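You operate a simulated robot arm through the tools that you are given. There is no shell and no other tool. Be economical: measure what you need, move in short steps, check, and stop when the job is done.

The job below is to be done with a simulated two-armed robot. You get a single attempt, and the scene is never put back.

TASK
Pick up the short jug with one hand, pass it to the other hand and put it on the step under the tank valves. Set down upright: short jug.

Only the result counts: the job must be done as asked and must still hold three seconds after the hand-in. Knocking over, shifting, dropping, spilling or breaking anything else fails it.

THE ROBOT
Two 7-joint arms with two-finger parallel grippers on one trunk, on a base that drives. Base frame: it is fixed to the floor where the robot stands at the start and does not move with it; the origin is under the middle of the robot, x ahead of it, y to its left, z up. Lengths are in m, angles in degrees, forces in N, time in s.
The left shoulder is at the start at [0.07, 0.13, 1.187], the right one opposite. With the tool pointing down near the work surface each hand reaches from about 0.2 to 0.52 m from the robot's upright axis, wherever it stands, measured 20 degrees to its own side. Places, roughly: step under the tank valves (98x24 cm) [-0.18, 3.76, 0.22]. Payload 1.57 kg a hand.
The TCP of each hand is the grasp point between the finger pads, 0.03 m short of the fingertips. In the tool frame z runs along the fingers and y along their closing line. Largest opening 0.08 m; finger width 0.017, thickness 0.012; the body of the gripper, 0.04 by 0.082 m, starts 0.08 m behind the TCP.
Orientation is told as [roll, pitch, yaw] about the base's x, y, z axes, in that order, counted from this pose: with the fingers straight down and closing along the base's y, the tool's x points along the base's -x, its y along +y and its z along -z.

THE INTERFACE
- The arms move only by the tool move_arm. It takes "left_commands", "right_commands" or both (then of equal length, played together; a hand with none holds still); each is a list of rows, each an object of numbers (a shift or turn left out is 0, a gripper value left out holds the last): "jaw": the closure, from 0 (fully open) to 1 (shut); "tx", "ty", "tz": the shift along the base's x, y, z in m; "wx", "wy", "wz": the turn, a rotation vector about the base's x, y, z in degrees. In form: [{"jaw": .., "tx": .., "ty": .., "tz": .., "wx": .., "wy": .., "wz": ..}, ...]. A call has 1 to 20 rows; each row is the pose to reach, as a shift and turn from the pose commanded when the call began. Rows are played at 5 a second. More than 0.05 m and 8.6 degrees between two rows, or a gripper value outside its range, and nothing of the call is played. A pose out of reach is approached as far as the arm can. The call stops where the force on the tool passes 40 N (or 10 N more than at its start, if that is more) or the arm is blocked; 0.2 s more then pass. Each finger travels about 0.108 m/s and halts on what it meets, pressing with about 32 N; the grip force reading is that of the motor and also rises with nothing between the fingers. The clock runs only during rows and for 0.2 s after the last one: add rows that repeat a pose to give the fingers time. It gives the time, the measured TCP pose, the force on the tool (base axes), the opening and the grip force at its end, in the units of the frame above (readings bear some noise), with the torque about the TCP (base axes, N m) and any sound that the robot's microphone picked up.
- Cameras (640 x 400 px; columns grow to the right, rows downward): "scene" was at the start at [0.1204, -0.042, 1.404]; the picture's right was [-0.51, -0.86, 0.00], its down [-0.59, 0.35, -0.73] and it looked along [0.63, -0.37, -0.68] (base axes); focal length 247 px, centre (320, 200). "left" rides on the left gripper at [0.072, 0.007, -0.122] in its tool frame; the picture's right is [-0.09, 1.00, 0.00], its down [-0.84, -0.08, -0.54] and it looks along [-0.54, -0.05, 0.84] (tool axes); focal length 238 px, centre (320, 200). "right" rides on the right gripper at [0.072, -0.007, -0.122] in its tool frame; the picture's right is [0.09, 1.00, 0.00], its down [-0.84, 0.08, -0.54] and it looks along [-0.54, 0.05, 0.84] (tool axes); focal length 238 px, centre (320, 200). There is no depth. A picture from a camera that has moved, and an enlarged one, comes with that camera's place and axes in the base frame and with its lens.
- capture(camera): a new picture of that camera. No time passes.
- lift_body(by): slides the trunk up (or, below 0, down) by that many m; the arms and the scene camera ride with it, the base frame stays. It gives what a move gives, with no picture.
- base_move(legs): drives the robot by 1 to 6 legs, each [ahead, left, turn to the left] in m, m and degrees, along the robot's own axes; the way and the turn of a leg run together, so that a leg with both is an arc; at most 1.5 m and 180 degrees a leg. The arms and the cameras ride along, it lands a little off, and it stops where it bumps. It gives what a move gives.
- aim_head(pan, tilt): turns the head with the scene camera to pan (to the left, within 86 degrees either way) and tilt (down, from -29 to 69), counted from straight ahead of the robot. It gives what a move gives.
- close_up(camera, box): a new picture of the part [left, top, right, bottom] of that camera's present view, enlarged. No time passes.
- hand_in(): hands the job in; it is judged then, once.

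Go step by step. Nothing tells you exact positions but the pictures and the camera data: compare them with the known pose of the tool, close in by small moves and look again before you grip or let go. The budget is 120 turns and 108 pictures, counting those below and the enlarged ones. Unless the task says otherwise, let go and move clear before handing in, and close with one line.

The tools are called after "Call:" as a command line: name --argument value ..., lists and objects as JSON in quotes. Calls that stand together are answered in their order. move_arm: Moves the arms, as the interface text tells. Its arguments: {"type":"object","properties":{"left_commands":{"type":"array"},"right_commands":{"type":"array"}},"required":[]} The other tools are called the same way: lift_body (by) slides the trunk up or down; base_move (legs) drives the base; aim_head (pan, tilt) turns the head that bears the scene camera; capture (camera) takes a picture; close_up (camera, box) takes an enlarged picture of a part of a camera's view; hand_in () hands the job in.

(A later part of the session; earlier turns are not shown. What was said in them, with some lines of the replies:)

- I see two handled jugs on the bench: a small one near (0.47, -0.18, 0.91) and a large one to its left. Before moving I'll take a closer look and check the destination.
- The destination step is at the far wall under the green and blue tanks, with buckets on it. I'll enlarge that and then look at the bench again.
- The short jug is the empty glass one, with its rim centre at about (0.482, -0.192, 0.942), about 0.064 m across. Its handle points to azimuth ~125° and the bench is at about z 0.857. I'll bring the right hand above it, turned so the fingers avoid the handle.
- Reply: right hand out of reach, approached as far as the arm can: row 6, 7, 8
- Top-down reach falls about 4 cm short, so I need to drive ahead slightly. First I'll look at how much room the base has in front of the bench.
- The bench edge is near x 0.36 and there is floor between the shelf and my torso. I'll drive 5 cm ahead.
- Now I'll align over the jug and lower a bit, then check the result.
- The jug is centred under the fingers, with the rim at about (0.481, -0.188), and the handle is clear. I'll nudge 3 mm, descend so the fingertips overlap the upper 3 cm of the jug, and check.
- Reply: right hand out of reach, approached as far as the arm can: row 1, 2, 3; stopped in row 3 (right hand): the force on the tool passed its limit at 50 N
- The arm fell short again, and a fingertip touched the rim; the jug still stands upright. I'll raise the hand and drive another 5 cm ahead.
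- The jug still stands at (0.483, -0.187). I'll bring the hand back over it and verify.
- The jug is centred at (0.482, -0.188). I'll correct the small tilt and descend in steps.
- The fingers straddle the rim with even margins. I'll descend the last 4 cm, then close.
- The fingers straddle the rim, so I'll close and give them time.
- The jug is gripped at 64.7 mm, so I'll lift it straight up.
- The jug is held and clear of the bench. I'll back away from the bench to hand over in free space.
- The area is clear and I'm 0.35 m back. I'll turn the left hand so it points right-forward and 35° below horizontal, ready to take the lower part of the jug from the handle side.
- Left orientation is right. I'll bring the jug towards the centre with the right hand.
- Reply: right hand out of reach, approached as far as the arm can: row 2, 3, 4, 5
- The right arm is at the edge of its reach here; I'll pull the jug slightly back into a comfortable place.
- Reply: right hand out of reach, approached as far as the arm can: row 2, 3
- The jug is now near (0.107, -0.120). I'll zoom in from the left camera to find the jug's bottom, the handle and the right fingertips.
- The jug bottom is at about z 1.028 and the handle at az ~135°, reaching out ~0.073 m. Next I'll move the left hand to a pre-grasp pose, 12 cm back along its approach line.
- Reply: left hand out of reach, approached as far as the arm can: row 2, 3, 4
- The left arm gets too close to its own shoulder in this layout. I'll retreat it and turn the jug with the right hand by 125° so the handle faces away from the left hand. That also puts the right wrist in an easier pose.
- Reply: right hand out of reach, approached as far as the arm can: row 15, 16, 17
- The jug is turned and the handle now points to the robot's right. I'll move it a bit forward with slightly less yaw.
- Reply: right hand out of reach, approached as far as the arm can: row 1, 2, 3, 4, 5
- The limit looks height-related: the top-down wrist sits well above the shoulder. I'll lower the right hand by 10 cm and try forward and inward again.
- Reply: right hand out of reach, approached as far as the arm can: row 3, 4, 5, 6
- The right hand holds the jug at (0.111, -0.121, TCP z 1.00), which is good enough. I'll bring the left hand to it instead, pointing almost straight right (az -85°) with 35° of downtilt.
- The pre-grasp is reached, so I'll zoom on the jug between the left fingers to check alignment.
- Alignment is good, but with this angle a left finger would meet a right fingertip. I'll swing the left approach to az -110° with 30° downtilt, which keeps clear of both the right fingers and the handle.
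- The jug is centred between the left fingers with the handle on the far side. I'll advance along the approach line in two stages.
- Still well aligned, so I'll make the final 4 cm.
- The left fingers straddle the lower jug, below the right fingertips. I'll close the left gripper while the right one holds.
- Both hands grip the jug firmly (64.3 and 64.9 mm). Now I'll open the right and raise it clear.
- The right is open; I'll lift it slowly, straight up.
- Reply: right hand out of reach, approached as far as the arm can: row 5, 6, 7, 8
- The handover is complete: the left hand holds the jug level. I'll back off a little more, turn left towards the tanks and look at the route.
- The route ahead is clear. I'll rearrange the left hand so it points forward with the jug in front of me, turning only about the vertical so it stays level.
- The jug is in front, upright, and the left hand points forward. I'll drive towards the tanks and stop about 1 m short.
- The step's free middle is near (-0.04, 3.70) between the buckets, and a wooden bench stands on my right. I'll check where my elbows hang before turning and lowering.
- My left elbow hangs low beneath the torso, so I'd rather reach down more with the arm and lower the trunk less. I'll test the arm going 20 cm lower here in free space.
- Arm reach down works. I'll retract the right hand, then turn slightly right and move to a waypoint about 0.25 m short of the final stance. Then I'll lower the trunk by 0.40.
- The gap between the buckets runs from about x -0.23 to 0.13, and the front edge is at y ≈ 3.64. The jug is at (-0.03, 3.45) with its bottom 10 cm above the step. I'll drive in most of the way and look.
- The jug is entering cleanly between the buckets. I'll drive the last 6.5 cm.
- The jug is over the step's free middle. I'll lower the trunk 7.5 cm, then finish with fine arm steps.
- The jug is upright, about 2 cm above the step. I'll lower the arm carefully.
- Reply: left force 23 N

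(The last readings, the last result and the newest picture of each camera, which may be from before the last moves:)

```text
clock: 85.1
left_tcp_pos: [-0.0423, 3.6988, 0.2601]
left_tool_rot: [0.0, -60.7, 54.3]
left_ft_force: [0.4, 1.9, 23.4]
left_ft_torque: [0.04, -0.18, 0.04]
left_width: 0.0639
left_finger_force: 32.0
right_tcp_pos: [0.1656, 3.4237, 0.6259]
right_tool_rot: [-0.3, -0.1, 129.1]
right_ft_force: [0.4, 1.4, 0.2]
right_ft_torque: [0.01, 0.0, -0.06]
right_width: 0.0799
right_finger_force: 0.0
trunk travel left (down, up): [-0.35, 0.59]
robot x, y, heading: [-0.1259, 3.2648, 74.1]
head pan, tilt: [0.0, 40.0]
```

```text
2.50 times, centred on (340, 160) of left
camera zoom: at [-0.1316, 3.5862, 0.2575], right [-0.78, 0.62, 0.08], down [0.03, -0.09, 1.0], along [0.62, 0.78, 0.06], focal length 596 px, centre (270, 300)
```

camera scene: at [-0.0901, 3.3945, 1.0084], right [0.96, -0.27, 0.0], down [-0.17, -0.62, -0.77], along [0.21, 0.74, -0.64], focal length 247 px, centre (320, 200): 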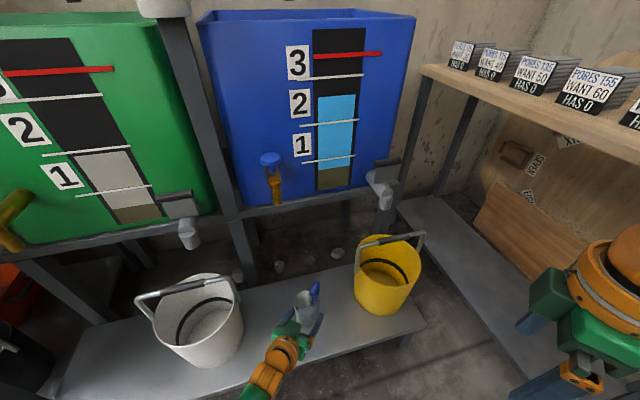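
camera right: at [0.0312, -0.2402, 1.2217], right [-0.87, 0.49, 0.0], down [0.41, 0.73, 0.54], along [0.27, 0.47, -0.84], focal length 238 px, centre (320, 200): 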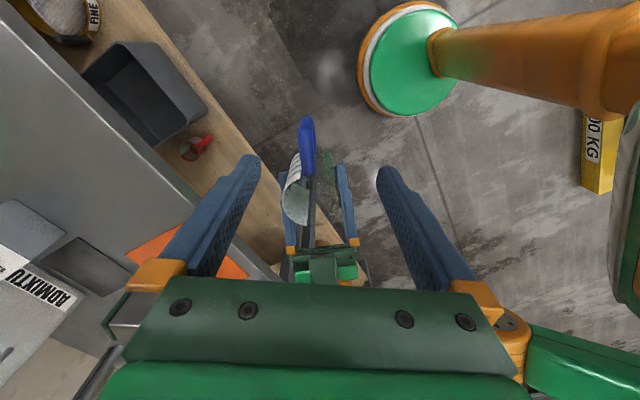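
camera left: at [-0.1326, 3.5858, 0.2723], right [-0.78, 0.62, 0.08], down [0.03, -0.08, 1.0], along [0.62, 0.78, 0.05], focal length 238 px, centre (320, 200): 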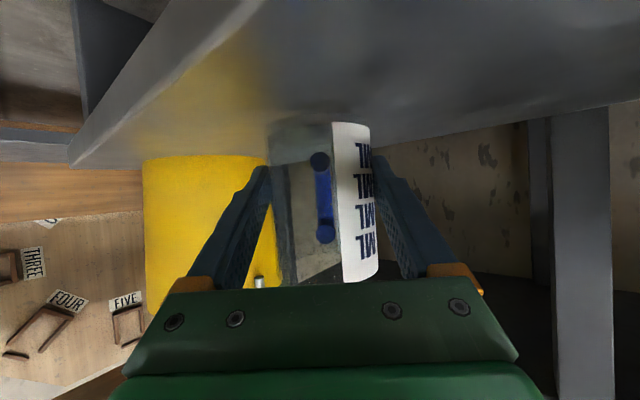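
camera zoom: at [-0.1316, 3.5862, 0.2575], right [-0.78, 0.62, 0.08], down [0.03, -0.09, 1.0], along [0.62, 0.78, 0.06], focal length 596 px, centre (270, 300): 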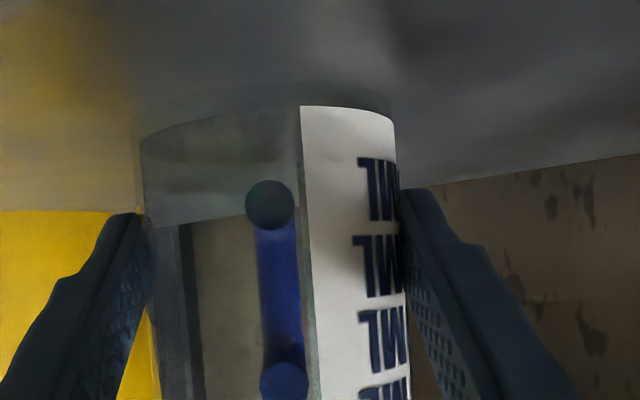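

The jug bottom is on the step, pressing 23 N. I'll ease the pressure before letting go.

Call:
move_arm --left_commands '[{"tz": 0.003}, {"tz": 0.0045}, {"tz": 0.0045}]'

Call:
close_up --camera "left" --box '[240, 80, 440, 240]'

```text
clock: 85.9
left_tcp_pos: [-0.0441, 3.6949, 0.2604]
left_tool_rot: [-0.2, -59.9, 54.3]
left_ft_force: [2.6, 2.5, 9.0]
left_ft_torque: [0.42, -0.36, -0.01]
left_width: 0.0638
left_finger_force: 31.3
right_tcp_pos: [0.1668, 3.4254, 0.6241]
right_tool_rot: [-0.1, -0.1, 129.1]
right_ft_force: [0.0, -1.0, 0.3]
right_ft_torque: [0.01, -0.01, -0.02]
right_width: 0.0802
right_finger_force: 0.1
trunk travel left (down, up): [-0.35, 0.59]
robot x, y, heading: [-0.1256, 3.2634, 74.2]
head pan, tilt: [0.0, 40.0]
```

```text
2.50 times, centred on (340, 160) of left
camera zoom: at [-0.1327, 3.5845, 0.2594], right [-0.78, 0.62, 0.08], down [0.03, -0.09, 1.0], along [0.62, 0.78, 0.05], focal length 596 px, centre (270, 300)
```

zoom: 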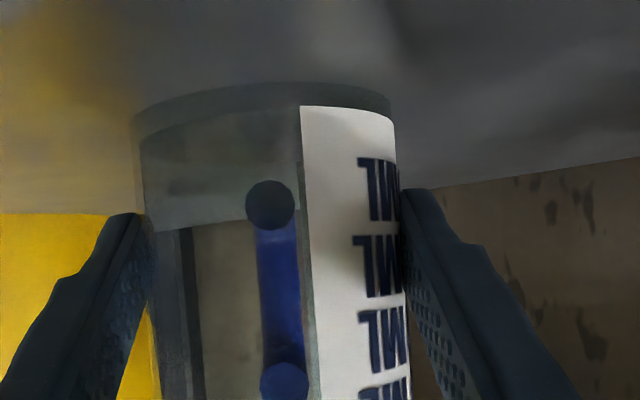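

Light contact remains at 9 N; I'll ease 1.5 mm more.

Call:
move_arm --left_commands '[{"tz": 0.0015}, {"tz": 0.0015}]'

Call:
close_up --camera "scene" --box '[250, 220, 380, 320]'

```text
clock: 86.5
left_tcp_pos: [-0.0449, 3.6947, 0.2595]
left_tool_rot: [-0.3, -59.7, 54.5]
left_ft_force: [0.0, 0.2, 0.7]
left_ft_torque: [0.01, -0.04, -0.03]
left_width: 0.0637
left_finger_force: 31.5
right_tcp_pos: [0.1669, 3.4267, 0.624]
right_tool_rot: [0.0, 0.0, 129.1]
right_ft_force: [-0.5, 0.1, 0.7]
right_ft_torque: [-0.01, -0.03, 0.02]
right_width: 0.0801
right_finger_force: 0.1
trunk travel left (down, up): [-0.35, 0.59]
robot x, y, heading: [-0.1253, 3.2618, 74.4]
head pan, tilt: [0.0, 40.0]
```

```text
4.00 times, centred on (315, 270) of scene
camera zoom: at [-0.0902, 3.3936, 0.9335], right [0.96, -0.27, 0.0], down [-0.17, -0.62, -0.77], along [0.21, 0.74, -0.64], focal length 990 px, centre (340, -80)
```

zoom: 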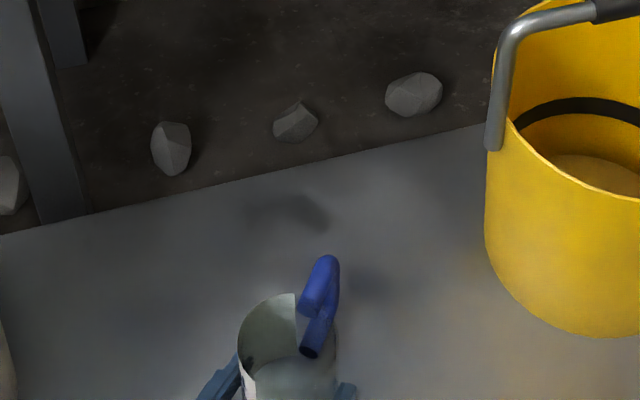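

Force is nearly zero and the jug rests on the step. I'll open the left gripper gently and look before withdrawing.

Call:
move_arm --left_commands '[{"jaw": 0.2}, {"jaw": 0.15}, {"jaw": 0.08}, {"jaw": 0}, {"jaw": 0}, {"jaw": 0}]'

Call:
capture --camera "left"

Call:
close_up --camera "scene" --box '[250, 240, 380, 340]'

```text
clock: 87.9
left_tcp_pos: [-0.0424, 3.695, 0.2607]
left_tool_rot: [-0.2, -59.9, 54.5]
left_ft_force: [0.6, 0.4, 0.7]
left_ft_torque: [0.02, -0.02, -0.02]
left_width: 0.0803
left_finger_force: 0.1
right_tcp_pos: [0.1674, 3.4261, 0.6237]
right_tool_rot: [0.0, -0.1, 129.0]
right_ft_force: [-0.1, 0.6, 0.0]
right_ft_torque: [-0.02, -0.02, -0.01]
right_width: 0.0801
right_finger_force: 0.0
trunk travel left (down, up): [-0.35, 0.59]
robot x, y, heading: [-0.1242, 3.2617, 74.2]
head pan, tilt: [0.0, 40.0]
```

```text
38 pictures are left
camera left: at [-0.1324, 3.5852, 0.2606], right [-0.78, 0.62, 0.08], down [0.03, -0.08, 1.0], along [0.62, 0.78, 0.05], focal length 238 px, centre (320, 200)
```

left: 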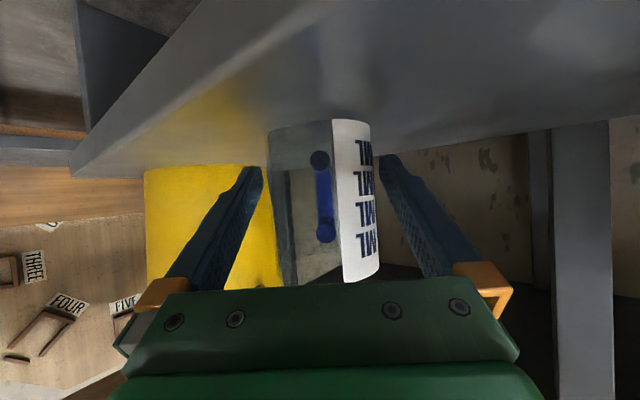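

```text
4.00 times, centred on (315, 290) of scene
camera zoom: at [-0.0901, 3.3937, 0.9336], right [0.96, -0.27, 0.0], down [-0.17, -0.62, -0.77], along [0.21, 0.74, -0.64], focal length 990 px, centre (340, -160)
```

zoom: 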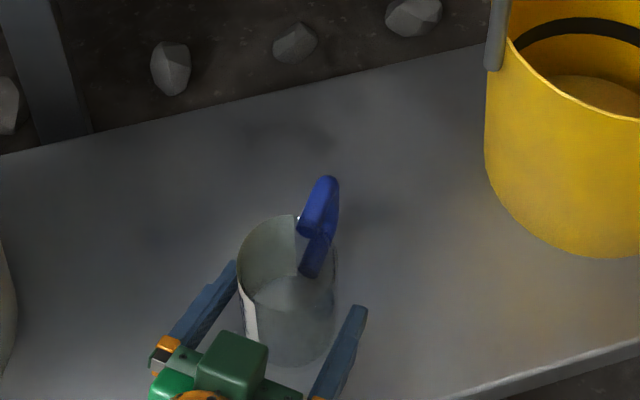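

The jug stands upright on its own. I'll withdraw the left hand straight back along its own line.

Call:
move_arm --left_commands '[{"tx": -0.005, "ty": -0.007, "tz": 0.005}, {"tx": -0.012, "ty": -0.017, "tz": 0.012}, {"tx": -0.022, "ty": -0.031, "tz": 0.022}, {"tx": -0.035, "ty": -0.049, "tz": 0.035}, {"tx": -0.05, "ty": -0.07, "tz": 0.05}, {"tx": -0.065, "ty": -0.091, "tz": 0.065}, {"tx": -0.065, "ty": -0.091, "tz": 0.065}]'

Call:
capture --camera "scene"

Call:
capture --camera "left"

```text
clock: 89.5
left_tcp_pos: [-0.1096, 3.6064, 0.3247]
left_tool_rot: [-0.2, -59.9, 54.4]
left_ft_force: [-0.3, 0.5, 1.0]
left_ft_torque: [0.03, 0.04, -0.03]
left_width: 0.0801
left_finger_force: 0.1
right_tcp_pos: [0.1659, 3.4249, 0.6246]
right_tool_rot: [-0.1, 0.0, 129.0]
right_ft_force: [0.6, -0.9, -0.1]
right_ft_torque: [0.02, 0.01, -0.03]
right_width: 0.0799
right_finger_force: 0.1
trunk travel left (down, up): [-0.35, 0.59]
robot x, y, heading: [-0.1274, 3.262, 74.1]
head pan, tilt: [0.0, 40.0]
```

```text
36 pictures are left
camera scene: at [-0.0902, 3.3937, 0.9336], right [0.96, -0.27, 0.0], down [-0.17, -0.62, -0.77], along [0.21, 0.74, -0.64], focal length 247 px, centre (320, 200)
```

scene: 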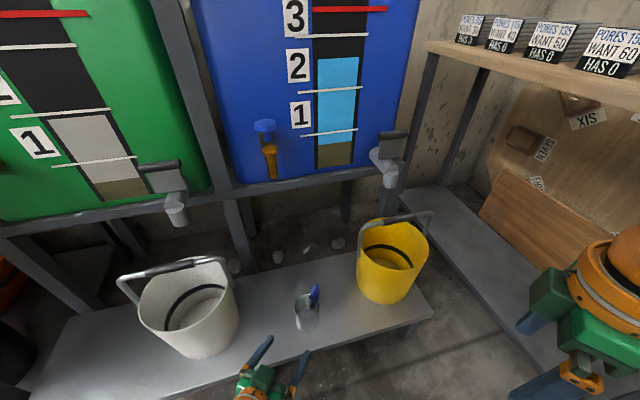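

```text
35 pictures are left
camera left: at [-0.1993, 3.4951, 0.3252], right [-0.78, 0.62, 0.08], down [0.03, -0.08, 1.0], along [0.62, 0.78, 0.05], focal length 238 px, centre (320, 200)
```

left: 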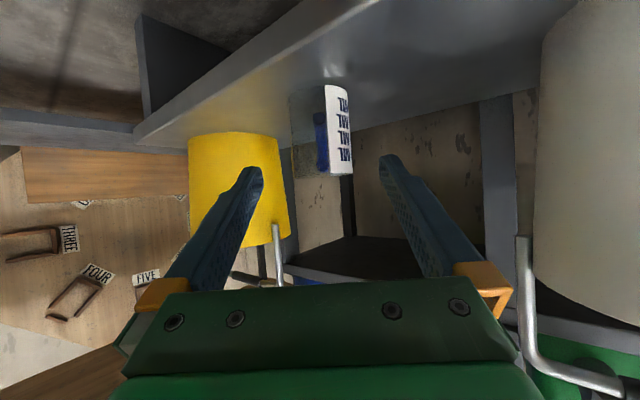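

The jug stands upright on the step between the two buckets, untouched. I'll back away a little and take a last look.

Call:
base_move --legs '[[-0.2, 0, 0]]'

Call:
close_up --camera "scene" --box '[220, 140, 420, 280]'

```text
clock: 91.2
left_tcp_pos: [-0.1638, 3.4117, 0.3252]
left_tool_rot: [-0.2, -59.9, 54.1]
left_ft_force: [0.2, -0.8, 0.5]
left_ft_torque: [0.0, 0.02, -0.01]
left_width: 0.0796
left_finger_force: 0.0
right_tcp_pos: [0.1114, 3.2293, 0.6243]
right_tool_rot: [-0.1, 0.0, 128.7]
right_ft_force: [0.0, -0.1, -0.1]
right_ft_torque: [0.01, 0.01, -0.01]
right_width: 0.0799
right_finger_force: 0.0
trunk travel left (down, up): [-0.35, 0.59]
robot x, y, heading: [-0.1833, 3.0715, 74.0]
head pan, tilt: [0.0, 40.0]
```

```text
2.86 times, centred on (320, 210) of scene
camera zoom: at [-0.1451, 3.1987, 0.9336], right [0.96, -0.28, 0.0], down [-0.18, -0.62, -0.77], along [0.21, 0.74, -0.64], focal length 707 px, centre (320, 171)
```

zoom: 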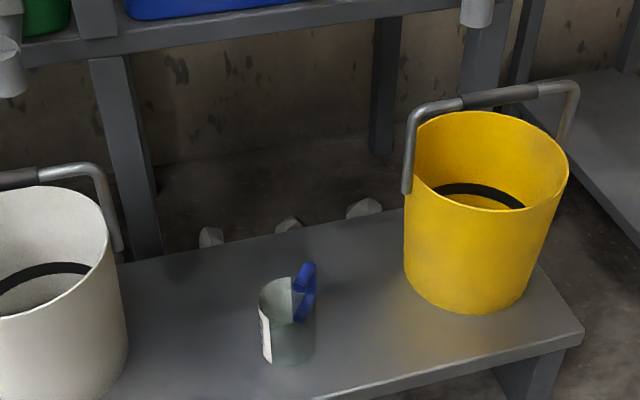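

The short jug stands upright on the step with both hands clear of it, so I'm handing in.

Call:
hand_in

```text
The job is handed in.
```

I picked up the short jug with the right hand, passed it to the left, and set it upright on the step under the tank valves, between the two buckets. Early on, one fingertip pressed on the jug's rim (about 50 N), but it stayed standing with no damage visible in the pictures.
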